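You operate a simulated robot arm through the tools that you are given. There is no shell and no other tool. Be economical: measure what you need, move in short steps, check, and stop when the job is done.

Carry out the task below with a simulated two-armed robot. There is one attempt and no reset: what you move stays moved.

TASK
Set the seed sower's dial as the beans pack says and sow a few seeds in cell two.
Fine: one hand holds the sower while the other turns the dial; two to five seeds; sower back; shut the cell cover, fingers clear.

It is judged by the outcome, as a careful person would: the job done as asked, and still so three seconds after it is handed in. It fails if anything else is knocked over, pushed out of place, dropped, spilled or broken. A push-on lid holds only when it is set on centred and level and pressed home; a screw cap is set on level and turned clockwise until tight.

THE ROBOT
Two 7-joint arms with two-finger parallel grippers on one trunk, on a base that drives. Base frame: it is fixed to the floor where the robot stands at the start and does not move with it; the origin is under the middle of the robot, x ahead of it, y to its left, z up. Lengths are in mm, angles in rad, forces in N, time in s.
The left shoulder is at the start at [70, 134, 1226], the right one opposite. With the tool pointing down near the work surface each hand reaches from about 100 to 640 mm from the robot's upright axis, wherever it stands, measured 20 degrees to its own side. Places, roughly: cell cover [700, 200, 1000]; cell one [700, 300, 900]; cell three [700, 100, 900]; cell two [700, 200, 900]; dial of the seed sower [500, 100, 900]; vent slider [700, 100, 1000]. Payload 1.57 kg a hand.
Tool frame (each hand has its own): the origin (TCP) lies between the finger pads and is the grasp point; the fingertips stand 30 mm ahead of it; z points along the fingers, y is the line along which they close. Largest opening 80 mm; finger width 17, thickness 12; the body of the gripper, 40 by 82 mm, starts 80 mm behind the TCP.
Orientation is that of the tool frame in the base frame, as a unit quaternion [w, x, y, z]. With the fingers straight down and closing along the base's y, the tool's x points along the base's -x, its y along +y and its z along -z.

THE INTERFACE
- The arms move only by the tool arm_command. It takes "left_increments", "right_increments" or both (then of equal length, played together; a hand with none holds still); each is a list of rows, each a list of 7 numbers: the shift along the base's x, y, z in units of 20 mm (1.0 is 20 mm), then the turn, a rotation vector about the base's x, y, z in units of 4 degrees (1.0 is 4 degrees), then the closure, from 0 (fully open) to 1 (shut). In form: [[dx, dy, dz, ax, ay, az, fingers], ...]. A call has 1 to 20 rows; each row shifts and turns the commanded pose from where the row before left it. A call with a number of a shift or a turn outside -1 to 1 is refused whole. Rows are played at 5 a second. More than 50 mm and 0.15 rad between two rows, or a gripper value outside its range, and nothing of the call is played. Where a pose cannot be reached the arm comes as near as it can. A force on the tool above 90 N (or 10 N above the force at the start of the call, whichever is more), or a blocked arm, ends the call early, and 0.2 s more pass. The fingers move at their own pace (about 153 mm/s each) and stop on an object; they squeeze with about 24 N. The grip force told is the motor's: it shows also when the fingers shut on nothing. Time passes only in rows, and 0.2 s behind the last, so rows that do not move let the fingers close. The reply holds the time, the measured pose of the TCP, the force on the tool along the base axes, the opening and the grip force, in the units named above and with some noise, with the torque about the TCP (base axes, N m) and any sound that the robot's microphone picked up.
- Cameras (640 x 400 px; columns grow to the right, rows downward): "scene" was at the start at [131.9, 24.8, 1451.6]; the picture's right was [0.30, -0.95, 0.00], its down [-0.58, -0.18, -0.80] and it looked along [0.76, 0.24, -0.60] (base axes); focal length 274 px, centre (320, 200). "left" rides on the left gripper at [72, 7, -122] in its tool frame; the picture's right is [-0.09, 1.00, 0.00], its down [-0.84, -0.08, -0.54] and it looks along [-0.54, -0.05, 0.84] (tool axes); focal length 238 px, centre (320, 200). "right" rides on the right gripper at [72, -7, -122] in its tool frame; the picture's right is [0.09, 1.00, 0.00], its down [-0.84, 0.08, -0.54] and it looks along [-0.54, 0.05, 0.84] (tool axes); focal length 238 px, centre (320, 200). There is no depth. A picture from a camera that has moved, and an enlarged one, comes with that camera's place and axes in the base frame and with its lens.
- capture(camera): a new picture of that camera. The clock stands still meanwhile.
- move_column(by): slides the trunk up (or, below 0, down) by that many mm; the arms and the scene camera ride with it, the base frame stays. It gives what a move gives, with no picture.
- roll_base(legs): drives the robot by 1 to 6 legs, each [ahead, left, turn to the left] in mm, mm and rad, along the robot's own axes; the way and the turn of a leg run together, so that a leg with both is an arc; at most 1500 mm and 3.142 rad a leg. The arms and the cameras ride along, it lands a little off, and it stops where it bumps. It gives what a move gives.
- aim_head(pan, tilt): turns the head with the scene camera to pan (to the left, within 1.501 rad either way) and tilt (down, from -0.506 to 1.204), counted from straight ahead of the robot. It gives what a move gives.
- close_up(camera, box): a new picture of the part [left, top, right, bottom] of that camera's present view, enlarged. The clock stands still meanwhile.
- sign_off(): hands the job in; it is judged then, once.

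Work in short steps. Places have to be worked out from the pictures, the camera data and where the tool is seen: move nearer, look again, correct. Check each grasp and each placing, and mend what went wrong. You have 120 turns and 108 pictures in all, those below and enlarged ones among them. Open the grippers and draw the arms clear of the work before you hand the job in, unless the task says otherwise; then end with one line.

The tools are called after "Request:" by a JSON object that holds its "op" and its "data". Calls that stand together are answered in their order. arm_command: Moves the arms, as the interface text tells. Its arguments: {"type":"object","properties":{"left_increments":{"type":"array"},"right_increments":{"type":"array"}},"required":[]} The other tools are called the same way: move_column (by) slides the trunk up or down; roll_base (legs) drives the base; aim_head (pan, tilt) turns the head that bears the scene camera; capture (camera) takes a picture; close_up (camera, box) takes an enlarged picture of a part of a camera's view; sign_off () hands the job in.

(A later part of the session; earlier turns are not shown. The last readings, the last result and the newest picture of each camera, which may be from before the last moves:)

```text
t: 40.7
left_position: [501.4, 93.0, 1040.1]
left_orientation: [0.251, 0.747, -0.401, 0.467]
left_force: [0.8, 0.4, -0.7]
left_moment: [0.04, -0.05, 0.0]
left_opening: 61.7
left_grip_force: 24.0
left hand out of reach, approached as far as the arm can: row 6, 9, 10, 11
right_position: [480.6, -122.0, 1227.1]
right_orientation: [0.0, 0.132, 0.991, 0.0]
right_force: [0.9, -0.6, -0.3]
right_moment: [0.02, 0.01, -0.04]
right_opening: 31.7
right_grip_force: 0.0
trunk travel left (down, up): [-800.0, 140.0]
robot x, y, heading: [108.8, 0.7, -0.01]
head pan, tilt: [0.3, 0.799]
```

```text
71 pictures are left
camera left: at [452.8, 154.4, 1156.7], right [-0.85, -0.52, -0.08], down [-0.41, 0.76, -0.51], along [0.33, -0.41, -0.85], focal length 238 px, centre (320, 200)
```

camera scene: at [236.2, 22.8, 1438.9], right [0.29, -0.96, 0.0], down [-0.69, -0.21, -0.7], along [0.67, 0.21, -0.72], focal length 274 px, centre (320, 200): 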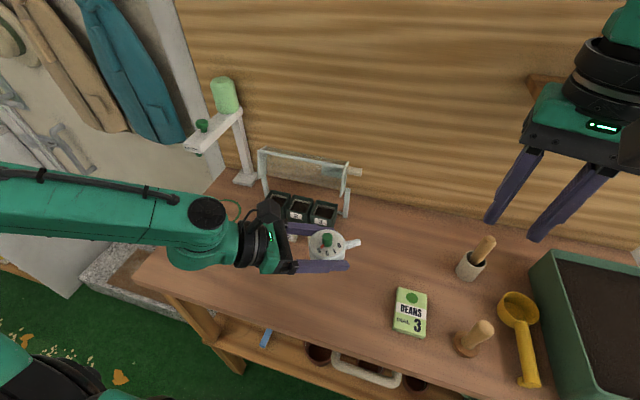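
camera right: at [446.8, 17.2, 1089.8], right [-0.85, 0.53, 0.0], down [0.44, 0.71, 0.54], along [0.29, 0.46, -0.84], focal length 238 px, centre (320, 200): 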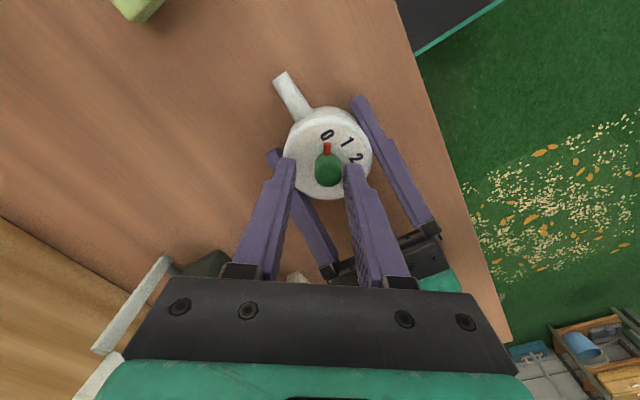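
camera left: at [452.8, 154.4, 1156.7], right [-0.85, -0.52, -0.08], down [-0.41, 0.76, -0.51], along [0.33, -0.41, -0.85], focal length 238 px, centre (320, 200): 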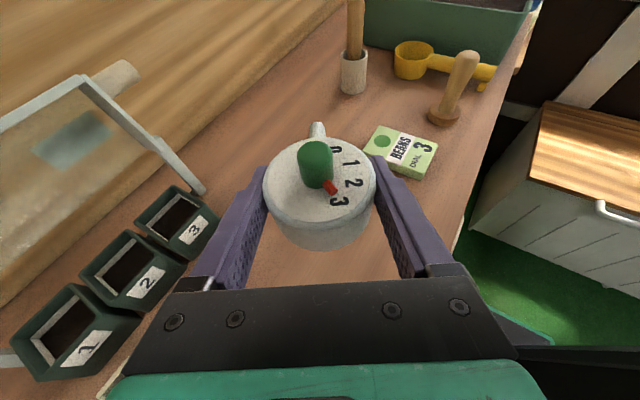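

The hand swung 33° with the sower level and the tilt preserved. I move out toward the cells and keep turning, where the arm has more room.

Request:
{"op": "arm_command", "data": {"left_increments": [[0.5, 0.5, 0.3, 0, 0, 0.2, 1], [0.5, 0.5, 0.3, 0, 0, 0.4, 1], [0.5, 0.5, 0.3, 0, 0, 0.6, 1], [0.5, 0.5, 0, 0, 0, 0.6, 1], [0.5, 0.5, 0, 0, 0, 0.6, 1], [0.5, 0.5, 0, 0, 0, 0.6, 1], [0.5, 0.5, 0, 0, 0, 0.6, 1], [0.5, 0.5, 0, 0, 0, 0.6, 1], [0, 0, 0, 0, 0, 0, 1]]}}

Request:
{"op": "capture", "data": {"camera": "scene"}}

```text
t: 42.7
left_position: [584.1, 173.1, 1057.5]
left_orientation: [0.178, 0.798, -0.286, 0.499]
left_force: [0.6, -0.6, -0.6]
left_moment: [-0.01, 0.04, -0.01]
left_opening: 61.8
left_grip_force: 24.2
right_position: [481.6, -123.0, 1226.4]
right_orientation: [0.0, 0.133, 0.991, 0.0]
right_force: [0.0, 0.0, -0.8]
right_moment: [0.04, -0.04, -0.04]
right_opening: 32.3
right_grip_force: 0.0
trunk travel left (down, up): [-800.0, 140.0]
robot x, y, heading: [110.5, -1.0, -0.001]
head pan, tilt: [0.3, 0.799]
```

```text
70 pictures are left
camera scene: at [236.3, 22.5, 1438.9], right [0.29, -0.96, 0.0], down [-0.69, -0.21, -0.7], along [0.67, 0.21, -0.72], focal length 274 px, centre (320, 200)
```

scene: 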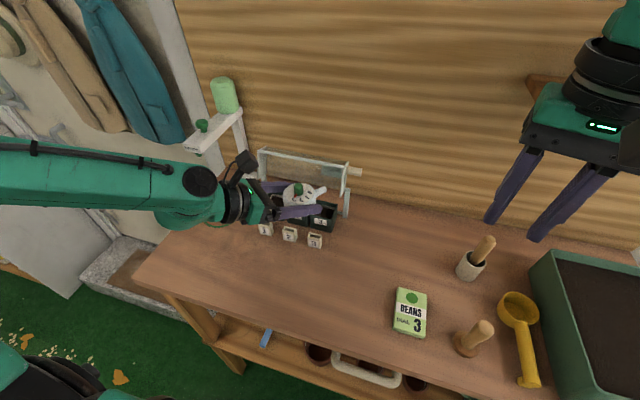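

The spout heading is now about (0.77, -0.63) and the sower is level. I move so the spout tip is above cell two, which I put at (664, 202), and check.

Request:
{"op": "arm_command", "data": {"left_increments": [[0.25, 0.6, 0, 0, 0, 0, 1], [0.25, 0.6, 0, 0, 0, 0, 1], [0.25, 0.6, 0, 0, 0, 0, 1], [0.25, 0.6, 0, 0, 0, 0, 1], [0.25, 0.6, 0, 0, 0, 0, 1], [0.25, 0.5, 0, 0, 0, 0, 1], [0, 0, 0, 0, 0, 0, 1]]}}

Request:
{"op": "close_up", "data": {"camera": "scene", "box": [160, 110, 400, 260]}}

Request:
{"op": "capture", "data": {"camera": "left"}}

Request:
{"op": "capture", "data": {"camera": "right"}}

```text
t: 44.3
left_position: [614.4, 243.1, 1055.1]
left_orientation: [0.179, 0.798, -0.287, 0.498]
left_force: [0.7, -0.9, -0.3]
left_moment: [-0.02, -0.01, -0.01]
left_opening: 61.5
left_grip_force: 23.9
right_position: [480.7, -121.7, 1227.4]
right_orientation: [-0.001, 0.133, 0.991, 0.0]
right_force: [0.0, 0.7, -0.9]
right_moment: [-0.02, -0.02, 0.02]
right_opening: 32.3
right_grip_force: 0.0
trunk travel left (down, up): [-800.0, 140.0]
robot x, y, heading: [107.1, -1.9, -0.002]
head pan, tilt: [0.3, 0.799]
```

```text
2.67 times, centred on (280, 185) of scene
camera zoom: at [236.4, 22.4, 1438.9], right [0.29, -0.96, 0.0], down [-0.69, -0.21, -0.7], along [0.67, 0.21, -0.72], focal length 730 px, centre (427, 240)
```

zoom: 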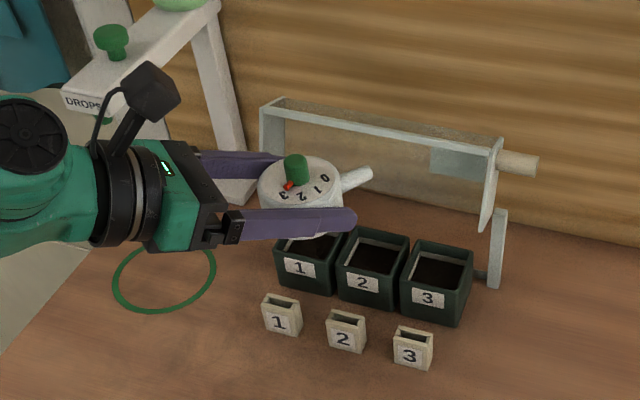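

```text
68 pictures are left
camera left: at [548.5, 287.4, 1173.7], right [-0.67, -0.74, -0.08], down [-0.61, 0.6, -0.51], along [0.43, -0.29, -0.85], focal length 238 px, centre (320, 200)
```

left: 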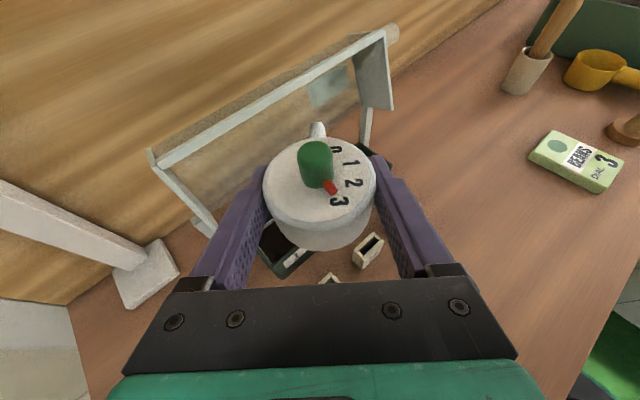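

```text
67 pictures are left
camera right: at [410.2, -111.5, 1348.1], right [0.17, 0.99, 0.0], down [0.83, -0.14, 0.54], along [0.53, -0.09, -0.84], focal length 238 px, centre (320, 200)
```

right: 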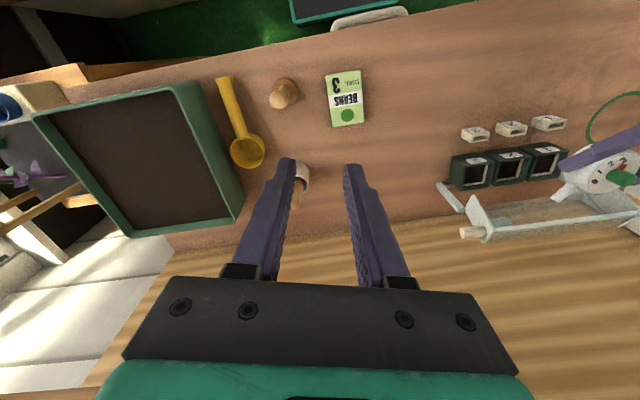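

The spout tip is over cell two in both views. I start pitching the spout down by 32°, keeping the tip over the cell, and watch for seeds.

Request:
{"op": "arm_command", "data": {"left_increments": [[0.073, -0.06, -0.075, 0.63, 0.77, 0, 1], [0.073, -0.06, -0.075, 0.63, 0.77, 0, 1], [0.073, -0.06, -0.075, 0.63, 0.77, 0, 1], [0.073, -0.06, -0.075, 0.63, 0.77, 0, 1], [0.073, -0.06, -0.075, 0.63, 0.77, 0, 1], [0.073, -0.06, -0.075, 0.63, 0.77, 0, 1], [0.073, -0.06, -0.075, 0.63, 0.77, 0, 1], [0.073, -0.06, -0.075, 0.63, 0.77, 0, 1]]}}

Request:
{"op": "close_up", "data": {"camera": "scene", "box": [220, 130, 380, 250]}}

Request:
{"op": "close_up", "data": {"camera": "right", "box": [420, 90, 640, 240]}}

```text
t: 46.1
left_position: [624.0, 234.0, 1045.8]
left_orientation: [0.094, 0.905, -0.324, 0.259]
left_force: [0.1, -0.6, -1.2]
left_moment: [0.01, -0.01, -0.04]
left_opening: 61.7
left_grip_force: 24.2
right_position: [481.3, -123.4, 1225.7]
right_orientation: [0.001, 0.133, 0.991, 0.001]
right_force: [0.1, -0.1, -0.5]
right_moment: [-0.01, 0.01, 0.0]
right_opening: 31.9
right_grip_force: 0.0
trunk travel left (down, up): [-800.0, 140.0]
robot x, y, heading: [111.6, -0.6, -0.001]
head pan, tilt: [0.3, 0.799]
```

```text
3.33 times, centred on (300, 190) of scene
camera zoom: at [237.1, 22.0, 1438.9], right [0.29, -0.96, 0.0], down [-0.69, -0.21, -0.7], along [0.67, 0.21, -0.72], focal length 913 px, centre (387, 233)
```

zoom: 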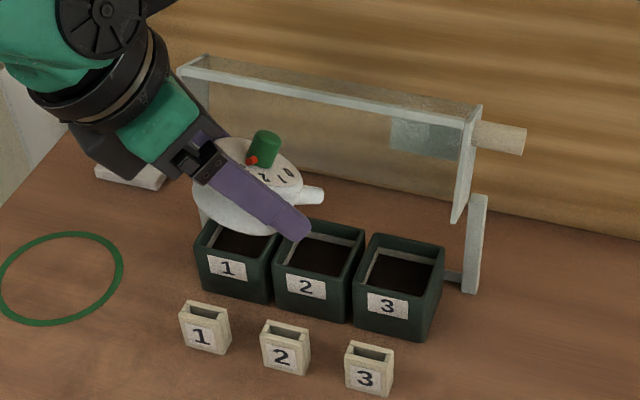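

```text
2.67 times, centred on (530, 165) of right
camera zoom: at [410.8, -111.9, 1347.9], right [0.17, 0.99, 0.0], down [0.83, -0.14, 0.54], along [0.53, -0.09, -0.84], focal length 636 px, centre (-240, 293)
```

zoom: 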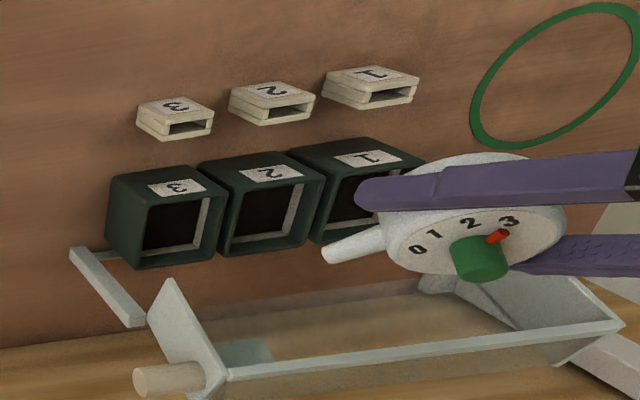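

The spout tip is at about (665, 205, 1000), over cell two. I pitch further in small steps and listen.

Request:
{"op": "arm_command", "data": {"left_increments": [[0.1, -0.11, -0.15, 0.63, 0.77, 0, 1], [0.1, -0.11, -0.15, 0.63, 0.77, 0, 1], [0.1, -0.11, -0.1, 0.63, 0.77, 0, 1]]}}

Request:
{"op": "close_up", "data": {"camera": "right", "box": [440, 120, 600, 220]}}

```text
t: 46.9
left_position: [629.6, 226.8, 1036.0]
left_orientation: [0.06, 0.927, -0.332, 0.165]
left_force: [0.1, 0.2, 0.7]
left_moment: [0.01, -0.02, 0.0]
left_opening: 61.7
left_grip_force: 24.1
right_position: [481.5, -123.5, 1225.4]
right_orientation: [0.0, 0.132, 0.991, 0.001]
right_force: [0.6, -0.1, -0.8]
right_moment: [0.01, -0.03, 0.04]
right_opening: 32.0
right_grip_force: 0.1
trunk travel left (down, up): [-800.0, 140.0]
robot x, y, heading: [112.4, 2.2, -0.005]
head pan, tilt: [0.3, 0.799]
```

```text
4.00 times, centred on (520, 170) of right
camera zoom: at [410.6, -111.3, 1348.0], right [0.17, 0.99, 0.0], down [0.83, -0.14, 0.54], along [0.53, -0.09, -0.84], focal length 953 px, centre (-480, 320)
```

zoom: 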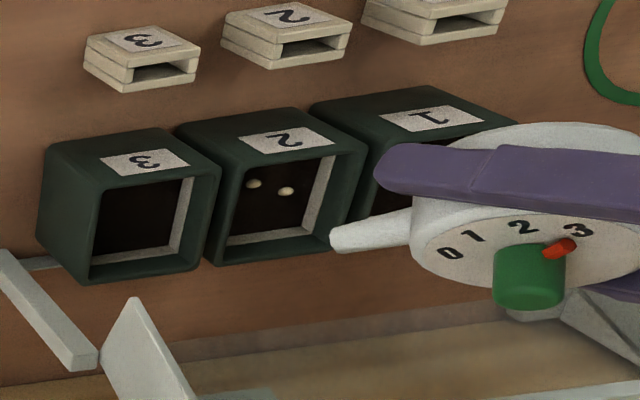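

Two seeds are already in cell two. I tilt back up at once so no more than a couple follow.

Request:
{"op": "arm_command", "data": {"left_increments": [[-0.1, 0.1, 0.15, -0.63, -0.77, 0, 1], [-0.1, 0.1, 0.15, -0.63, -0.77, 0, 1], [-0.1, 0.1, 0.1, -0.63, -0.77, 0, 1], [-0.073, 0.06, 0.075, -0.63, -0.77, 0, 1]]}}

Request:
{"op": "close_up", "data": {"camera": "right", "box": [440, 120, 600, 220]}}

```text
t: 47.9
left_position: [621.9, 234.5, 1048.6]
left_orientation: [0.107, 0.894, -0.322, 0.292]
left_force: [-0.9, 0.3, -0.8]
left_moment: [-0.02, -0.01, 0.01]
left_opening: 61.4
left_grip_force: 24.0
right_position: [481.4, -122.1, 1227.0]
right_orientation: [0.001, 0.132, 0.991, -0.001]
right_force: [0.3, 0.1, -0.2]
right_moment: [-0.03, -0.01, 0.02]
right_opening: 32.3
right_grip_force: 0.0
trunk travel left (down, up): [-800.0, 140.0]
robot x, y, heading: [112.6, -0.6, -0.002]
head pan, tilt: [0.3, 0.799]
```

```text
4.00 times, centred on (520, 170) of right
camera zoom: at [409.7, -110.5, 1348.3], right [0.17, 0.99, 0.0], down [0.83, -0.14, 0.54], along [0.53, -0.09, -0.84], focal length 953 px, centre (-480, 320)
```

zoom: 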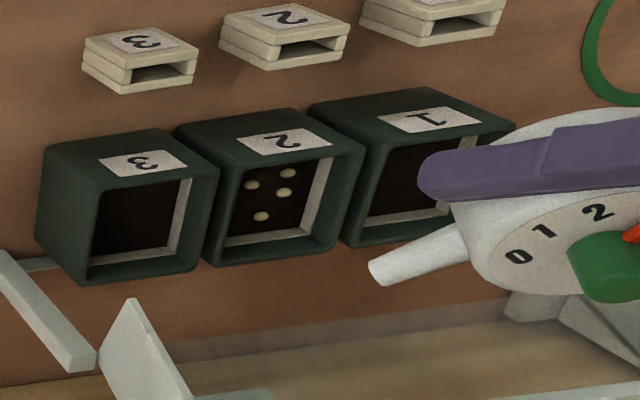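

Four seeds are in the cell. I continue back to level, holding the spout over cell two.

Request:
{"op": "arm_command", "data": {"left_increments": [[-0.073, 0.06, 0.075, -0.63, -0.77, 0, 1], [-0.073, 0.06, 0.075, -0.63, -0.77, 0, 1], [-0.073, 0.06, 0.075, -0.63, -0.77, 0, 1], [-0.073, 0.06, 0.075, -0.63, -0.77, 0, 1], [-0.073, 0.06, 0.075, -0.63, -0.77, 0, 1], [-0.073, 0.06, 0.075, -0.63, -0.77, 0, 1], [-0.073, 0.06, 0.075, -0.63, -0.77, 0, 1], [0, 0, 0, 0, 0, 0, 1]]}}

Request:
{"op": "close_up", "data": {"camera": "right", "box": [440, 120, 600, 220]}}

```text
t: 49.7
left_position: [611.5, 241.8, 1058.0]
left_orientation: [0.179, 0.798, -0.287, 0.499]
left_force: [1.1, 0.6, -0.5]
left_moment: [0.02, 0.01, -0.01]
left_opening: 61.5
left_grip_force: 24.2
right_position: [480.4, -122.6, 1226.9]
right_orientation: [0.0, 0.132, 0.991, 0.0]
right_force: [-0.9, -0.1, 0.0]
right_moment: [0.02, 0.0, 0.01]
right_opening: 32.1
right_grip_force: 0.0
trunk travel left (down, up): [-800.0, 140.0]
robot x, y, heading: [110.8, -2.3, 0.0]
head pan, tilt: [0.3, 0.799]
```

```text
4.00 times, centred on (520, 170) of right
camera zoom: at [410.3, -111.5, 1348.1], right [0.17, 0.99, 0.0], down [0.83, -0.14, 0.54], along [0.53, -0.09, -0.84], focal length 953 px, centre (-480, 320)
```

zoom: 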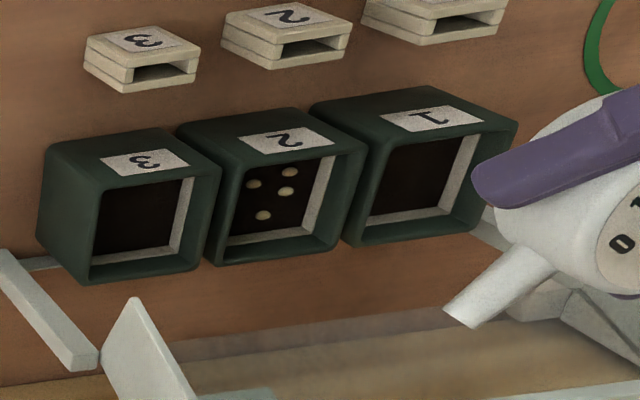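

Four seeds are in and the sower is level. I now retrace the path back to above its starting place.

Request:
{"op": "arm_command", "data": {"left_increments": [[-0.25, -0.6, 0, 0, 0, 0, 1], [-0.25, -0.6, 0, 0, 0, 0, 1], [-0.25, -0.6, 0, 0, 0, 0, 1], [-0.25, -0.6, 0, 0, 0, 0, 1], [-0.25, -0.6, 0, 0, 0, 0, 1], [-0.2, -0.45, 0, 0, 0, 0, 1], [-0.5, -0.4, 0, 0, 0, -0.6, 1], [-0.5, -0.4, 0, 0, 0, -0.6, 1], [-0.5, -0.4, 0, 0, 0, -0.6, 1], [-0.5, -0.4, 0, 0, 0, -0.6, 1], [-0.5, -0.4, 0, 0, 0, -0.6, 1], [-0.5, -0.4, 0, 0, 0, -0.6, 1], [-0.4, -0.4, 0, 0, 0, -0.6, 1], [-0.4, -0.4, 0, 0, 0, -0.6, 1], [-0.4, -0.4, 0, 0, 0, -0.6, 1], [-0.4, -0.4, 0, 0, 0, -0.6, 1], [-0.3, -0.2, 0, 0, 0, -0.6, 1], [-0.3, -0.2, 0, 0, 0, -0.6, 1], [0, 0, 0, 0, 0, 0, 1]]}}

Request:
{"op": "arm_command", "data": {"left_increments": [[0, 0, 0, 0, 0, -0.6, 1], [0, 0, 0, 0, 0, -0.6, 1], [0, 0, 0, 0, 0, -0.6, 1], [0, 0, 0, 0, 0, -0.6, 1], [0, 0, 0, 0, 0, -0.6, 1], [0, 0, 0, 0, 0, -0.6, 1], [0, 0, 0, 0, 0, -0.6, 1], [0, 0, 0, 0, 0, -0.6, 1], [0, 0, 0, 0, 0, -0.6, 1], [0, 0, 0, 0, 0, 0, 1]]}}

```text
t: 53.7
left_position: [477.4, 85.8, 1056.5]
left_orientation: [0.298, 0.701, -0.478, 0.437]
left_force: [0.3, -0.8, -0.1]
left_moment: [-0.01, 0.01, -0.03]
left_opening: 61.6
left_grip_force: 23.7
right_position: [481.7, -123.1, 1226.6]
right_orientation: [-0.001, 0.132, 0.991, 0.0]
right_force: [-1.0, -0.1, -0.8]
right_moment: [0.03, 0.01, -0.04]
right_opening: 32.1
right_grip_force: 0.0
trunk travel left (down, up): [-800.0, 140.0]
robot x, y, heading: [108.1, -1.5, 0.004]
head pan, tilt: [0.3, 0.799]
```

```text
t: 55.9
left_position: [477.0, 85.6, 1056.9]
left_orientation: [-0.375, -0.6, 0.6, -0.375]
left_force: [-1.0, -0.4, -1.4]
left_moment: [0.04, 0.0, -0.02]
left_opening: 61.7
left_grip_force: 24.2
right_position: [481.2, -122.1, 1227.6]
right_orientation: [0.0, 0.132, 0.991, 0.0]
right_force: [0.5, -0.5, 0.1]
right_moment: [-0.04, -0.03, 0.0]
right_opening: 32.1
right_grip_force: 0.0
trunk travel left (down, up): [-800.0, 140.0]
robot x, y, heading: [110.3, -2.7, -0.002]
head pan, tilt: [0.3, 0.799]
```

The hand is back in the original orientation above the starting spot. I lower nearly to the table.

Request:
{"op": "arm_command", "data": {"left_increments": [[0.04, -0.06, -0.7, 0, 0, 0, 1], [0, 0, -0.8, 0, 0, 0, 1], [0, 0, -0.8, 0, 0, 0, 1], [0, 0, -0.8, 0, 0, 0, 1], [0, 0, -0.8, 0, 0, 0, 1], [0, 0, -0.8, 0, 0, 0, 1], [0, 0, -0.8, 0, 0, 0, 1], [0, 0, -0.6, 0, 0, 0, 1], [0, 0, -0.3, 0, 0, 0, 1], [0, 0, 0, 0, 0, 0, 1]]}}

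Request:
{"op": "close_up", "data": {"camera": "scene", "box": [260, 250, 380, 325]}}

```text
t: 58.1
left_position: [451.1, 100.6, 963.8]
left_orientation: [-0.374, -0.6, 0.601, -0.374]
left_force: [0.1, 0.2, 0.7]
left_moment: [0.01, 0.0, 0.02]
left_opening: 61.8
left_grip_force: 23.7
left hand out of reach, approached as far as the arm can: row 5, 6, 7, 8, 9
right_position: [481.0, -123.0, 1226.4]
right_orientation: [0.0, 0.133, 0.991, -0.001]
right_force: [0.0, 0.4, 0.0]
right_moment: [0.05, 0.02, 0.0]
right_opening: 32.2
right_grip_force: 0.0
trunk travel left (down, up): [-800.0, 140.0]
robot x, y, heading: [111.4, -0.3, 0.004]
head pan, tilt: [0.3, 0.799]
```

```text
5.33 times, centred on (320, 288) of scene
camera zoom: at [236.5, 22.5, 1438.9], right [0.29, -0.96, 0.0], down [-0.69, -0.21, -0.7], along [0.67, 0.21, -0.72], focal length 1460 px, centre (320, -267)
```

zoom: 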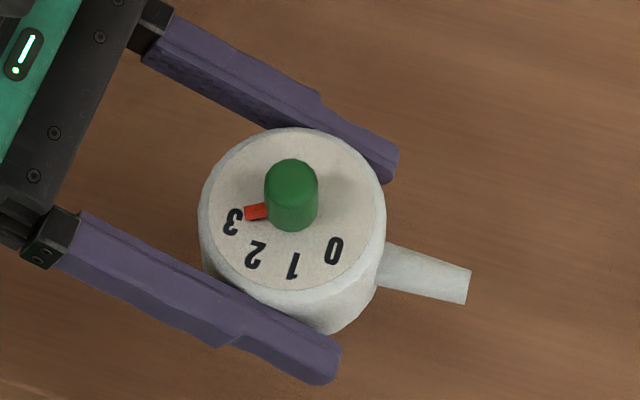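

The arm ran out of reach in this elbow posture at z≈964, still in the air and with the sower held level. I back out up and to +y, then re-approach along the original line.

Request:
{"op": "arm_command", "data": {"left_increments": [[0.13, 0.4, 0.7, 0, 0, 0, 1], [0.13, 0.6, 0.7, 0, 0, 0, 1], [0.13, 0.7, 0.7, 0, 0, 0, 1], [0.13, 0.7, 0.7, 0, 0, 0, 1], [0.13, 0.7, 0.7, 0, 0, 0, 1], [0.13, 0.7, 0.7, 0, 0, 0, 1], [0.13, 0.7, 0.7, 0, 0, 0, 1], [0.13, 0.7, 0.7, 0, 0, 0, 1], [0.13, 0.7, 0.7, 0, 0, 0, 1], [0.13, 0.7, 0.7, 0, 0, 0, 1], [0, 0.7, 0.7, 0, 0, 0, 1], [0, 0.7, 0.7, 0, 0, 0, 1], [0, 0.7, 0.7, 0, 0, 0, 1], [0, 0.7, 0.7, 0, 0, 0, 1], [0, 0, 0, 0, 0, 0, 1]]}}

Request:
{"op": "capture", "data": {"camera": "scene"}}

```text
t: 61.3
left_position: [478.1, 287.0, 1159.5]
left_orientation: [0.375, 0.6, -0.6, 0.375]
left_force: [0.3, 0.3, -0.4]
left_moment: [-0.02, 0.02, 0.01]
left_opening: 61.6
left_grip_force: 23.9
right_position: [481.3, -122.4, 1226.3]
right_orientation: [0.0, 0.132, 0.991, 0.0]
right_force: [-0.7, 0.0, -0.4]
right_moment: [0.01, 0.0, 0.0]
right_opening: 31.7
right_grip_force: 0.1
trunk travel left (down, up): [-800.0, 140.0]
robot x, y, heading: [113.7, -0.9, -0.0]
head pan, tilt: [0.3, 0.799]
```

```text
60 pictures are left
camera scene: at [236.4, 22.5, 1438.9], right [0.29, -0.96, 0.0], down [-0.69, -0.21, -0.7], along [0.67, 0.21, -0.72], focal length 274 px, centre (320, 200)
```

scene: 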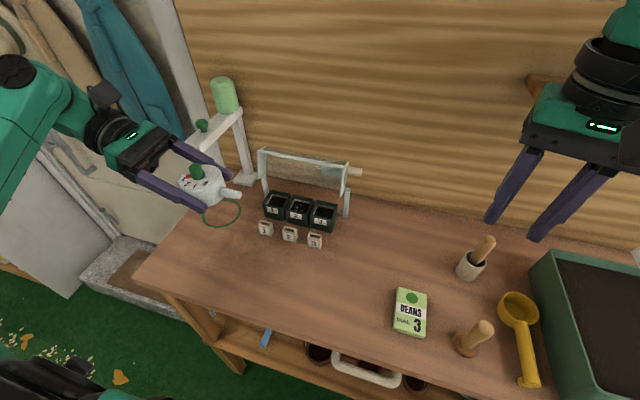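

I now retrace the original descent to the pre-grasp point at (478, 168, 961).

Request:
{"op": "arm_command", "data": {"left_increments": [[0, -0.458, -0.768, 0, 0, 0, 1], [0, -0.458, -0.768, 0, 0, 0, 1], [0, -0.458, -0.768, 0, 0, 0, 1], [0, -0.458, -0.768, 0, 0, 0, 1], [0, -0.458, -0.768, 0, 0, 0, 1], [0, -0.458, -0.768, 0, 0, 0, 1], [0, -0.458, -0.768, 0, 0, 0, 1], [0, -0.458, -0.768, 0, 0, 0, 1], [0, -0.458, -0.768, 0, 0, 0, 1], [0, -0.458, -0.768, 0, 0, 0, 1], [0, -0.458, -0.768, 0, 0, 0, 1], [0, -0.458, -0.768, 0, 0, 0, 1], [0, -0.458, -0.768, 0, 0, 0, 1], [0, 0, 0, 0, 0, 0, 1]]}}

Request:
{"op": "capture", "data": {"camera": "scene"}}

```text
t: 64.3
left_position: [480.7, 167.4, 959.4]
left_orientation: [-0.375, -0.599, 0.6, -0.375]
left_force: [-0.4, 0.3, -0.4]
left_moment: [0.02, -0.02, -0.01]
left_opening: 61.8
left_grip_force: 24.0
right_position: [481.1, -123.1, 1226.0]
right_orientation: [0.0, 0.132, 0.991, 0.0]
right_force: [-0.6, 0.5, 0.8]
right_moment: [-0.02, -0.01, -0.01]
right_opening: 32.1
right_grip_force: 0.0
trunk travel left (down, up): [-800.0, 140.0]
robot x, y, heading: [107.0, -0.8, -0.005]
head pan, tilt: [0.3, 0.799]
```

```text
59 pictures are left
camera scene: at [236.4, 22.7, 1438.9], right [0.29, -0.96, 0.0], down [-0.69, -0.21, -0.7], along [0.67, 0.21, -0.72], focal length 274 px, centre (320, 200)
```

scene: 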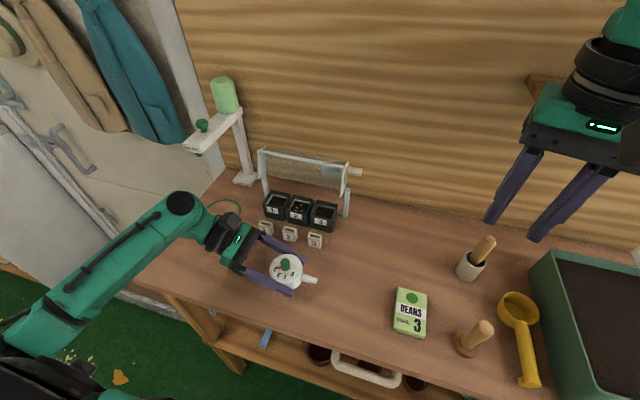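

This works. I slide back to y≈84 while staying about 20 mm above the table.

Request:
{"op": "arm_command", "data": {"left_increments": [[-0.03, -0.6, -0.1, 0, 0, 0, 1], [-0.03, -0.6, -0.1, 0, 0, 0, 1], [-0.03, -0.6, -0.1, 0, 0, 0, 1], [-0.03, -0.6, -0.1, 0, 0, 0, 1], [0, -0.6, -0.1, 0, 0, 0, 1], [0, -0.6, -0.1, 0, 0, 0, 1], [0, -0.55, -0.1, 0, 0, 0, 1], [0, 0, 0, 0, 0, 0, 1]]}}

```text
t: 66.1
left_position: [476.3, 83.8, 945.9]
left_orientation: [-0.375, -0.599, 0.6, -0.375]
left_force: [0.8, 0.6, -1.1]
left_moment: [-0.02, 0.01, 0.01]
left_opening: 61.5
left_grip_force: 24.3
right_position: [481.5, -122.2, 1227.6]
right_orientation: [0.0, 0.132, 0.991, 0.0]
right_force: [-1.4, -0.2, 0.4]
right_moment: [0.01, -0.03, 0.01]
right_opening: 32.2
right_grip_force: 0.1
trunk travel left (down, up): [-800.0, 140.0]
robot x, y, heading: [108.8, 0.5, -0.006]
head pan, tilt: [0.3, 0.799]
```

It's at (476, 84, 946). I lower the last 22 mm and watch for contact.

Request:
{"op": "arm_command", "data": {"left_increments": [[0.05, 0, -0.4, 0, 0, 0, 1], [0, 0, -0.35, 0, 0, 0, 1], [0, 0, -0.2, 0, 0, 0, 1], [0, 0, -0.1, 0, 0, 0, 1], [0, 0, 0, 0, 0, 0, 1]]}}

Request:
{"op": "close_up", "data": {"camera": "scene", "box": [260, 250, 380, 325]}}

```text
t: 67.3
left_position: [477.1, 84.4, 924.8]
left_orientation: [-0.375, -0.6, 0.6, -0.375]
left_force: [0.1, 0.0, -1.3]
left_moment: [0.01, -0.01, 0.01]
left_opening: 61.6
left_grip_force: 24.1
right_position: [480.5, -121.9, 1226.5]
right_orientation: [0.0, 0.132, 0.991, 0.0]
right_force: [-0.8, 0.0, 0.5]
right_moment: [0.02, 0.0, 0.02]
right_opening: 32.3
right_grip_force: 0.1
trunk travel left (down, up): [-800.0, 140.0]
robot x, y, heading: [112.0, 4.3, 0.003]
head pan, tilt: [0.3, 0.799]
```

```text
5.33 times, centred on (320, 288) of scene
camera zoom: at [236.4, 22.6, 1438.9], right [0.29, -0.96, 0.0], down [-0.69, -0.21, -0.7], along [0.67, 0.21, -0.72], focal length 1460 px, centre (320, -267)
```

zoom: 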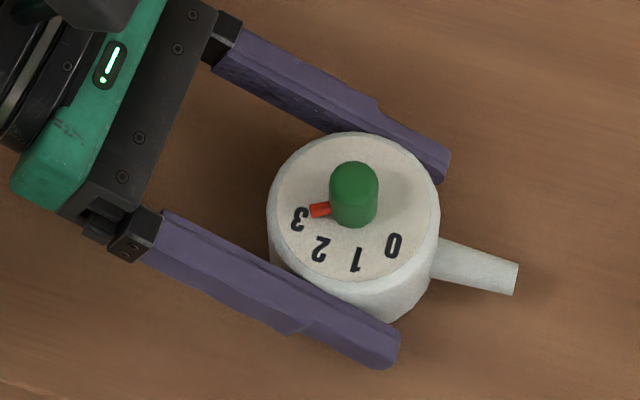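

The sower slid about 5 mm toward the palm in the grip. I shift the hand -5 mm in y to compensate, then ease down to contact.

Request:
{"op": "arm_command", "data": {"left_increments": [[0.02, -0.25, 0, 0, 0, 0, 1], [0, 0, 0, 0, 0, 0, 1], [0, 0, -0.04, 0, 0, 0, 1], [0, 0, 0, 0, 0, 0, 1]]}}

Request:
{"op": "close_up", "data": {"camera": "left", "box": [220, 90, 420, 270]}}

Request:
{"op": "close_up", "data": {"camera": "scene", "box": [260, 250, 380, 325]}}

```text
t: 68.3
left_position: [476.9, 80.0, 924.1]
left_orientation: [-0.374, -0.6, 0.6, -0.374]
left_force: [-0.5, -0.4, -1.0]
left_moment: [0.0, 0.03, 0.0]
left_opening: 61.5
left_grip_force: 23.6
right_position: [482.2, -123.2, 1226.4]
right_orientation: [0.0, 0.132, 0.991, 0.0]
right_force: [0.9, -0.1, 0.0]
right_moment: [0.02, -0.03, 0.0]
right_opening: 31.9
right_grip_force: 0.1
trunk travel left (down, up): [-800.0, 140.0]
robot x, y, heading: [111.3, -2.2, -0.003]
head pan, tilt: [0.3, 0.799]
```

```text
2.22 times, centred on (320, 180) of left
camera zoom: at [470.2, 158.0, 1041.1], right [-1.0, 0.04, -0.08], down [0.08, 0.85, -0.51], along [0.05, -0.52, -0.85], focal length 530 px, centre (320, 244)
```

zoom: 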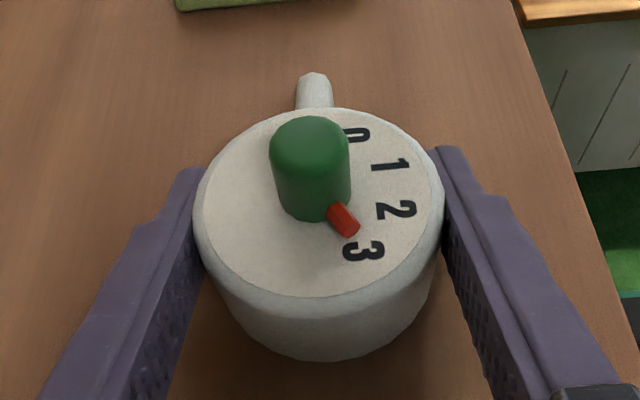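

```text
5.33 times, centred on (320, 288) of scene
camera zoom: at [236.4, 22.5, 1438.9], right [0.29, -0.96, 0.0], down [-0.69, -0.21, -0.7], along [0.67, 0.21, -0.72], focal length 1460 px, centre (320, -267)
```

zoom: 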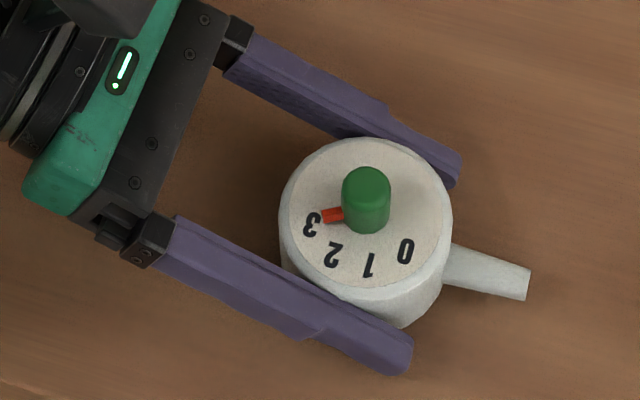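

The picture now matches the original placement. I ease down to touch.

Request:
{"op": "arm_command", "data": {"left_increments": [[0, 0, -0.05, 0, 0, 0, 1], [0, 0, 0, 0, 0, 0, 1], [0, 0, -0.04, 0, 0, 0, 1], [0, 0, 0, 0, 0, 0, 1]]}}

```text
t: 69.3
left_position: [477.1, 79.7, 923.2]
left_orientation: [-0.374, -0.599, 0.6, -0.376]
left_force: [0.8, 2.7, 11.9]
left_moment: [0.45, 0.04, 0.0]
left_opening: 61.9
left_grip_force: 24.3
right_position: [479.7, -121.5, 1227.3]
right_orientation: [0.001, 0.132, 0.991, 0.0]
right_force: [-0.3, 0.9, 0.4]
right_moment: [-0.02, -0.02, 0.03]
right_opening: 32.1
right_grip_force: 0.1
trunk travel left (down, up): [-800.0, 140.0]
robot x, y, heading: [112.0, -2.8, -0.005]
head pan, tilt: [0.3, 0.799]
```

Contact at 12 N. I release slowly and draw back along the approach line.

Request:
{"op": "arm_command", "data": {"left_increments": [[0, 0, 0.03, 0, 0, 0, 0.18], [0, 0, 0, 0, 0, 0, 0.1], [0, 0, 0, 0, 0, 0, 0], [0, 0, 0, 0, 0, 0, 0], [0, 0.5, 0.24, 0, 0, 0, 0], [0, 0.7, 0.34, 0, 0, 0, 0], [0, 0.7, 0.34, 0, 0, 0, 0], [0, 0.7, 0.34, 0, 0, 0, 0], [0, 0.7, 0.34, 0, 0, 0, 0], [0, 0.7, 0.34, 0, 0, 0, 0], [0, 0.7, 0.6, 0, 0, 0, 0], [0, 0.7, 0.8, 0, 0, 0, 0], [0, 0.7, 0.8, 0, 0, 0, 0], [0, 0.7, 0.8, 0, 0, 0, 0], [0, 0.7, 0.8, 0, 0, 0, 0], [0, 0.7, 0.8, 0, 0, 0, 0], [0, 0.7, 0.8, 0, 0, 0, 0], [0, 0.7, 0.8, 0, 0, 0, 0], [0, 0.7, 0.8, 0, 0, 0, 0], [0, 0, 0.8, 0, 0, 0, 0]]}}

Request:
{"op": "capture", "data": {"camera": "scene"}}

Request:
{"op": "close_up", "data": {"camera": "scene", "box": [260, 250, 380, 325]}}

Request:
{"op": "close_up", "data": {"camera": "scene", "box": [240, 135, 380, 235]}}

```text
t: 73.5
left_position: [480.9, 284.6, 1116.5]
left_orientation: [0.374, 0.601, -0.6, 0.374]
left_force: [0.7, -0.6, 0.5]
left_moment: [0.01, -0.03, 0.02]
left_opening: 80.5
left_grip_force: 0.0
right_position: [480.5, -122.5, 1226.7]
right_orientation: [0.0, 0.133, 0.991, 0.001]
right_force: [0.2, 0.2, 0.5]
right_moment: [0.0, -0.01, 0.0]
right_opening: 32.2
right_grip_force: 0.0
trunk travel left (down, up): [-800.0, 140.0]
robot x, y, heading: [111.8, -2.2, -0.001]
head pan, tilt: [0.3, 0.799]
```

```text
55 pictures are left
camera scene: at [236.3, 22.2, 1438.9], right [0.29, -0.96, 0.0], down [-0.69, -0.21, -0.7], along [0.67, 0.21, -0.72], focal length 274 px, centre (320, 200)
```

scene: 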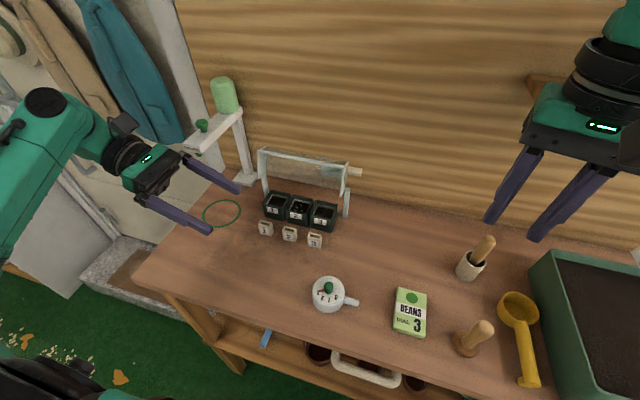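

```text
5.33 times, centred on (320, 288) of scene
camera zoom: at [236.3, 22.2, 1438.9], right [0.29, -0.96, 0.0], down [-0.69, -0.21, -0.7], along [0.67, 0.21, -0.72], focal length 1460 px, centre (320, -267)
```

zoom: 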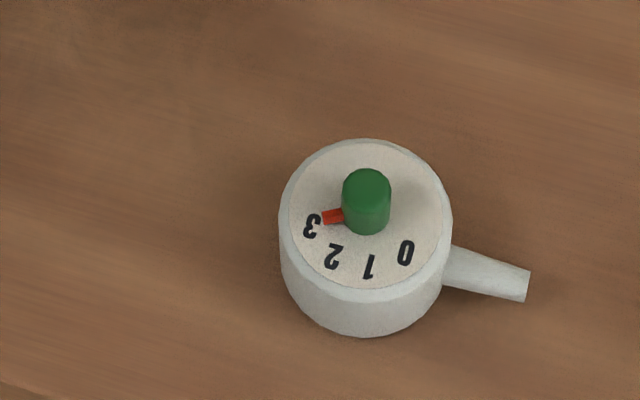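

```text
4.00 times, centred on (310, 185) of scene
camera zoom: at [236.3, 22.2, 1438.9], right [0.29, -0.96, 0.0], down [-0.69, -0.21, -0.7], along [0.67, 0.21, -0.72], focal length 1095 px, centre (360, 260)
```

zoom: 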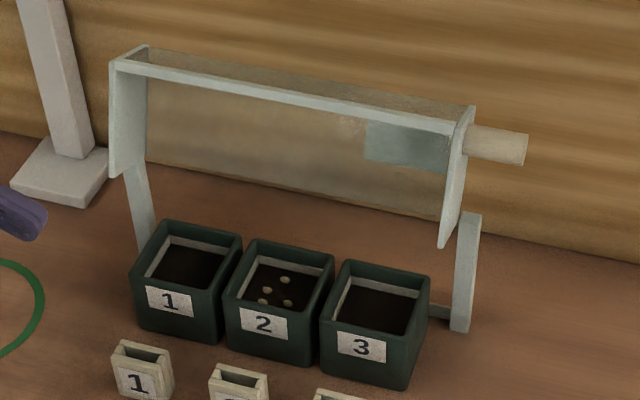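

The sower is back in place with dial 3, and four seeds lie in cell two. Before shutting the cover I inspect its handle and vent closely.

Request:
{"op": "close_up", "data": {"camera": "scene", "box": [310, 150, 370, 190]}}

Request:
{"op": "close_up", "data": {"camera": "right", "box": [430, 150, 640, 260]}}

Request:
{"op": "capture", "data": {"camera": "left"}}

```text
10.00 times, centred on (340, 170) of scene
camera zoom: at [236.3, 22.2, 1438.9], right [0.29, -0.96, 0.0], down [-0.69, -0.21, -0.7], along [0.67, 0.21, -0.72], focal length 2738 px, centre (120, 500)
```

zoom: 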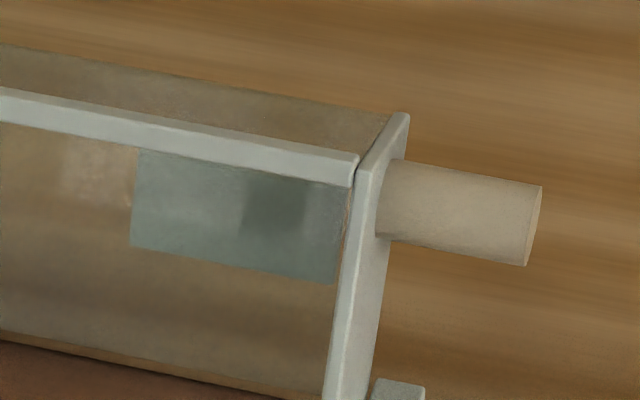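

```text
3.05 times, centred on (535, 205) of right
camera zoom: at [410.1, -111.6, 1348.1], right [0.17, 0.99, 0.0], down [0.83, -0.14, 0.54], along [0.53, -0.09, -0.84], focal length 726 px, centre (-335, 185)
```

zoom: 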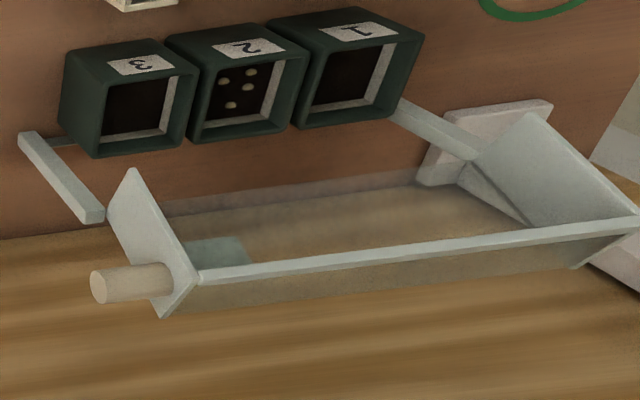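

```text
50 pictures are left
camera left: at [473.1, 362.3, 1234.7], right [-1.0, 0.04, -0.08], down [0.08, 0.85, -0.51], along [0.05, -0.52, -0.85], focal length 238 px, centre (320, 200)
```

left: 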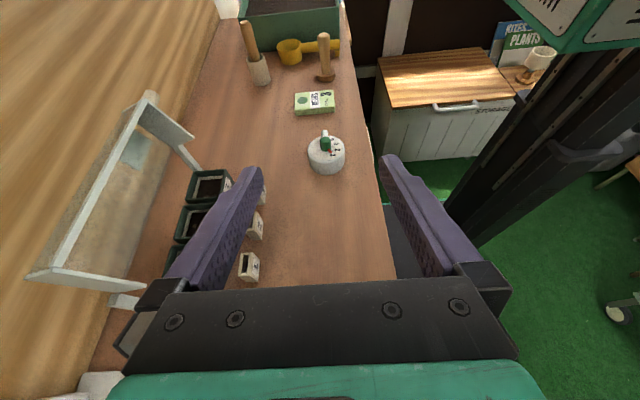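

The cover geometry is clear. The hinge is at about (694, 998), the panel leans back about 22°, and the wooden handle axis is at (692, y 72–103, 1062). The left hand can reach the handle from above, clear of the cells. I first turn its fingers down while rising.

Request:
{"op": "arm_command", "data": {"left_increments": [[0, -0.2, 0.5, 1, 0, 0, 0.3], [0, -0.2, 0.5, 1, 0, 0, 0.3], [0, -0.2, 0.5, 1, 0, 0, 0.3], [0, -0.2, 0.5, 1, 0, 0, 0.3], [0, -0.2, 0.5, 1, 0, 0, 0.3], [0, -0.2, 0.5, 1, 0, 0, 0.3], [0, -0.2, 0.5, 1, 0, 0, 0.3], [0, -0.2, 0.5, 1, 0, 0, 0.3], [0, -0.2, 0.3, 1, 0, 0, 0.3], [0, -0.2, 0.3, 1, 0, 0, 0.3], [0, -0.2, 0.3, 1, 0, 0, 0.3], [0, -0.2, 0.3, 1, 0, 0, 0.3], [0, -0.2, 0.3, 1, 0, 0, 0.3], [0, -0.2, 0.3, 1, 0, 0, 0.3], [0, -0.2, 0, 1, 0, 0, 0.3], [0, -0.2, 0, 1, 0, 0, 0.3], [0, 0, 0, 0, 0, 0, 0.3]]}}

Request:
{"op": "arm_command", "data": {"left_increments": [[0.7, -0.45, 0, 0, 0, 0, 0.45], [0.7, -0.45, 0, 0, 0, 0, 0.45], [0.7, -0.45, 0, 0, 0, 0, 0.45], [0.7, -0.45, 0, 0, 0, 0, 0.45], [0.7, -0.45, 0, 0, 0, 0, 0.45], [0.7, -0.45, 0, 0, 0, 0, 0.45], [0.7, -0.45, 0, 0, 0, 0, 0.45], [0.7, -0.45, 0, 0, 0, 0, 0.45], [0.7, -0.45, 0, 0, 0, 0, 0.45], [0.7, -0.45, 0, 0, 0, 0, 0.45], [0.7, -0.45, 0, 0, 0, 0, 0.45], [0.7, -0.45, 0, 0, 0, 0, 0.45], [0.7, -0.45, 0, 0, 0, 0, 0.45], [0.7, -0.45, 0, 0, 0, 0, 0.45], [0.7, -0.45, 0, 0, 0, 0, 0.45], [0, 0, 0, 0, 0, 0, 0.45]]}}

Request:
{"op": "capture", "data": {"camera": "scene"}}

Request:
{"op": "capture", "data": {"camera": "left"}}

```text
t: 77.1
left_position: [477.3, 221.4, 1232.8]
left_orientation: [0.0, 0.707, -0.707, -0.001]
left_force: [-0.2, 0.3, 0.4]
left_moment: [-0.02, 0.0, 0.0]
left_opening: 55.8
left_grip_force: 0.1
right_position: [482.0, -121.6, 1227.2]
right_orientation: [0.0, 0.132, 0.991, 0.0]
right_force: [0.2, 0.2, 0.2]
right_moment: [-0.01, -0.01, 0.0]
right_opening: 32.0
right_grip_force: 0.1
trunk travel left (down, up): [-800.0, 140.0]
robot x, y, heading: [108.9, 1.4, 0.001]
head pan, tilt: [0.3, 0.799]
```

```text
t: 80.5
left_position: [595.7, 146.3, 1231.7]
left_orientation: [0.0, 0.707, -0.707, -0.001]
left_force: [0.1, -0.4, -0.2]
left_moment: [-0.01, 0.01, 0.03]
left_opening: 44.0
left_grip_force: 0.1
left hand out of reach, approached as far as the arm can: row 9, 10, 11, 12, 13, 14, 15
right_position: [480.7, -122.3, 1226.9]
right_orientation: [0.0, 0.132, 0.991, 0.0]
right_force: [-0.2, 0.5, -1.0]
right_moment: [0.0, 0.01, 0.01]
right_opening: 31.9
right_grip_force: 0.0
trunk travel left (down, up): [-800.0, 140.0]
robot x, y, heading: [108.5, 0.3, -0.001]
head pan, tilt: [0.3, 0.799]
```

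```text
49 pictures are left
camera scene: at [236.2, 22.6, 1438.9], right [0.29, -0.96, 0.0], down [-0.69, -0.21, -0.7], along [0.67, 0.21, -0.72], focal length 274 px, centre (320, 200)
```

scene: 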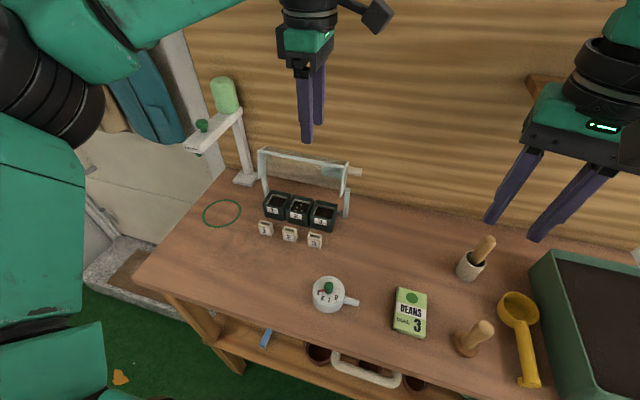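

```text
48 pictures are left
camera left: at [588.9, 73.4, 1353.2], right [-1.0, 0.09, 0.0], down [0.08, 0.84, 0.54], along [0.05, 0.54, -0.84], focal length 238 px, centre (320, 200)
```

left: 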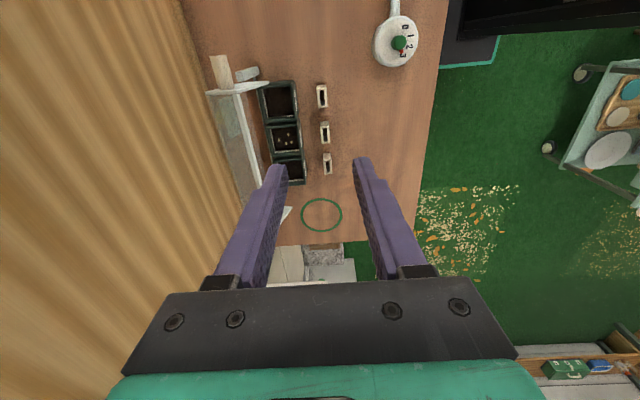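

At this height the arm is out of reach. I drive 50 mm ahead and then approach lower.

Request:
{"op": "roll_base", "data": {"legs": [[50, 0, 0]]}}

Request:
{"op": "arm_command", "data": {"left_increments": [[0, -0.5, -0.5, 0, 0, 0, 0.45], [0, -0.5, -0.5, 0, 0, 0, 0.45], [0, -0.5, -0.5, 0, 0, 0, 0.45], [0, -0.5, -0.5, 0, 0, 0, 0.45], [0, -0.5, -0.5, 0, 0, 0, 0.45], [0, -0.5, -0.5, 0, 0, 0, 0.45], [0, 0, 0, 0, 0, 0, 0.45]]}}

Request:
{"op": "capture", "data": {"camera": "scene"}}

Request:
{"op": "capture", "data": {"camera": "left"}}

```text
t: 81.4
left_position: [638.7, 145.3, 1235.9]
left_orientation: [0.003, -0.707, 0.707, -0.003]
left_force: [-0.4, 1.2, -0.7]
left_moment: [0.01, -0.09, 0.05]
left_opening: 44.1
left_grip_force: 0.1
right_position: [522.4, -121.9, 1229.5]
right_orientation: [0.005, 0.132, 0.991, 0.001]
right_force: [0.0, 0.1, -0.1]
right_moment: [-0.02, -0.07, -0.02]
right_opening: 31.9
right_grip_force: 0.1
trunk travel left (down, up): [-800.0, 140.0]
robot x, y, heading: [161.7, -0.2, -0.001]
head pan, tilt: [0.3, 0.799]
```

```text
t: 83.0
left_position: [639.4, 105.2, 1175.9]
left_orientation: [0.0, 0.708, -0.707, 0.002]
left_force: [0.3, -0.6, 0.5]
left_moment: [-0.02, 0.02, 0.0]
left_opening: 44.0
left_grip_force: 0.0
left hand out of reach, approached as far as the arm can: row 2, 3, 4, 5, 6
right_position: [530.0, -121.5, 1227.2]
right_orientation: [-0.001, 0.132, 0.991, 0.0]
right_force: [0.1, 0.2, 0.8]
right_moment: [-0.01, -0.01, 0.01]
right_opening: 32.0
right_grip_force: 0.0
trunk travel left (down, up): [-800.0, 140.0]
robot x, y, heading: [160.3, -2.0, -0.006]
head pan, tilt: [0.3, 0.799]
```

```text
47 pictures are left
camera scene: at [286.8, 22.4, 1438.9], right [0.29, -0.96, 0.0], down [-0.69, -0.21, -0.7], along [0.67, 0.2, -0.72], focal length 274 px, centre (320, 200)
```

scene: 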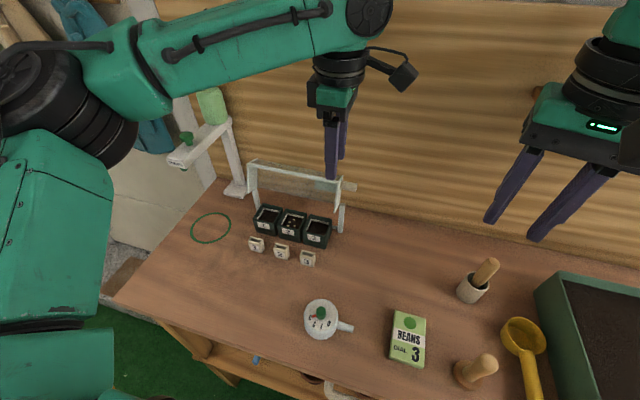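

```text
46 pictures are left
camera left: at [632.3, 33.0, 1296.9], right [-1.0, 0.09, 0.0], down [0.08, 0.84, 0.54], along [0.05, 0.54, -0.84], focal length 238 px, centre (320, 200)
```

left: 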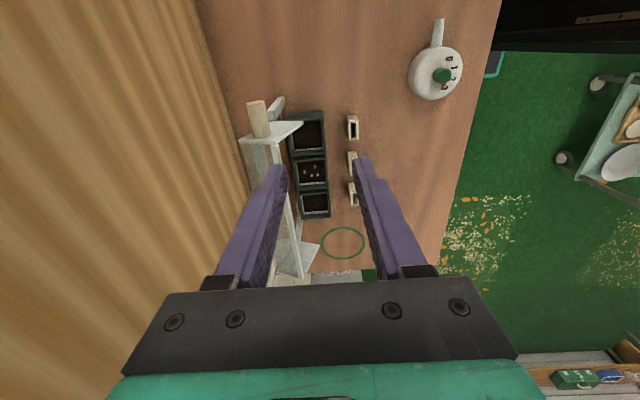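

The wrist yaw is near its limit this way round. I turn the hand 180° about z, which keeps the same closing line, while drawing back and up a little.

Request:
{"op": "arm_command", "data": {"left_increments": [[-0.3, 0.2, 0, 0, 0, -1, 0.45], [-0.3, 0.2, 0, 0, 0, -1, 0.45], [-0.3, 0.2, 0, 0, 0, -1, 0.45], [-0.3, 0.2, 0, 0, 0, -1, 0.45], [-0.3, 0.2, 0, 0, 0, -1, 0.45], [-0.3, 0.2, 0, 0, 0, -1, 0.45], [-0.3, 0.2, 0, 0, 0, -1, 0.45], [-0.3, 0.2, 0, 0, 0, -1, 0.45], [-0.3, 0.2, 0, 0, 0, -1, 0.45], [-0.3, 0.2, 0, 0, 0, -1, 0.45], [0, 0, 0, 0, 0, -1, 0.45], [0, 0, 0, 0, 0, -1, 0.45], [0, 0, 0, 0, 0, -1, 0.45], [0, 0, 0, 0, 0, -1, 0.45], [0, 0, 0, 0, 0, -1, 0.45], [0, 0, 0, 0, 0, -1, 0.45], [0, 0, 0, 0, 0, -1, 0.45], [0, 0, 0, 0, 0, -1, 0.45], [0, 0, 0, 0, 0, -1, 0.45], [0, 0, 0, 0, 0, -1, 0.45]]}}

Request:
{"op": "arm_command", "data": {"left_increments": [[0, 0, 0, 0, 0, -1, 0.45], [0, 0, 0, 0, 0, -1, 0.45], [0, 0, 0, 0, 0, -1, 0.45], [0, 0, 0, 0, 0, -1, 0.45], [0, 0, 0, 0, 0, -1, 0.45], [0, 0, 0, 0, 0, -1, 0.45], [0, 0, 0, 0, 0, -1, 0.45], [0, 0, 0, 0, 0, -1, 0.45], [0, 0, 0, 0, 0, -1, 0.45], [0, 0, 0, 0, 0, -1, 0.45], [0, 0, 0, 0, 0, -1, 0.45], [0, 0, 0, 0, 0, -1, 0.45], [0, 0, 0, 0, 0, -1, 0.45], [0, 0, 0, 0, 0, -1, 0.45], [0, 0, 0, 0, 0, -1, 0.45], [0, 0, 0, 0, 0, -1, 0.45], [0, 0, 0, 0, 0, -1, 0.45], [0, 0, 0, 0, 0, -1, 0.45], [0, 0, 0, 0, 0, -1, 0.45], [0, 0, 0, 0, 0, -1, 0.45]]}}

Request:
{"op": "capture", "data": {"camera": "scene"}}

```text
t: 87.2
left_position: [578.6, 145.9, 1173.3]
left_orientation: [0.001, -0.087, 0.996, -0.001]
left_force: [-0.5, 0.3, -0.4]
left_moment: [-0.02, 0.0, 0.0]
left_opening: 44.1
left_grip_force: 0.0
right_position: [531.3, -122.5, 1226.8]
right_orientation: [0.002, 0.132, 0.991, 0.0]
right_force: [-0.1, 0.5, 0.3]
right_moment: [0.0, 0.0, -0.02]
right_opening: 32.1
right_grip_force: 0.1
trunk travel left (down, up): [-800.0, 140.0]
robot x, y, heading: [158.1, -3.2, 0.0]
head pan, tilt: [0.3, 0.799]
```

```text
t: 91.4
left_position: [576.7, 146.1, 1174.9]
left_orientation: [0.0, 0.573, 0.819, -0.001]
left_force: [-0.3, -0.2, -0.2]
left_moment: [-0.02, 0.0, 0.03]
left_opening: 43.7
left_grip_force: 0.1
right_position: [530.6, -122.1, 1226.3]
right_orientation: [0.001, 0.132, 0.991, 0.001]
right_force: [-0.3, -0.7, -0.4]
right_moment: [0.01, -0.03, -0.01]
right_opening: 32.0
right_grip_force: 0.0
trunk travel left (down, up): [-800.0, 140.0]
robot x, y, heading: [160.8, 0.6, -0.001]
head pan, tilt: [0.3, 0.799]
```

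```text
45 pictures are left
camera scene: at [286.5, 22.4, 1438.9], right [0.29, -0.96, 0.0], down [-0.69, -0.21, -0.7], along [0.67, 0.2, -0.72], focal length 274 px, centre (320, 200)
```

scene: 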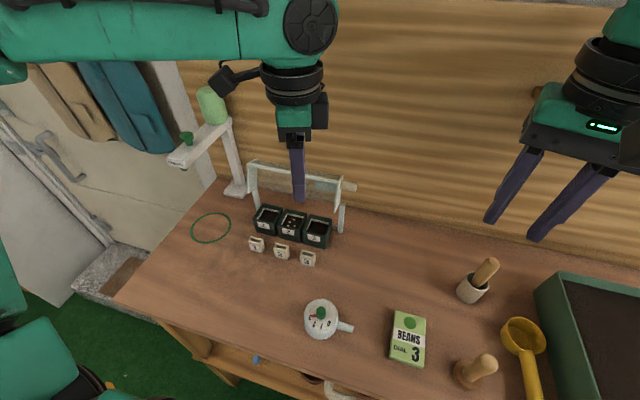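

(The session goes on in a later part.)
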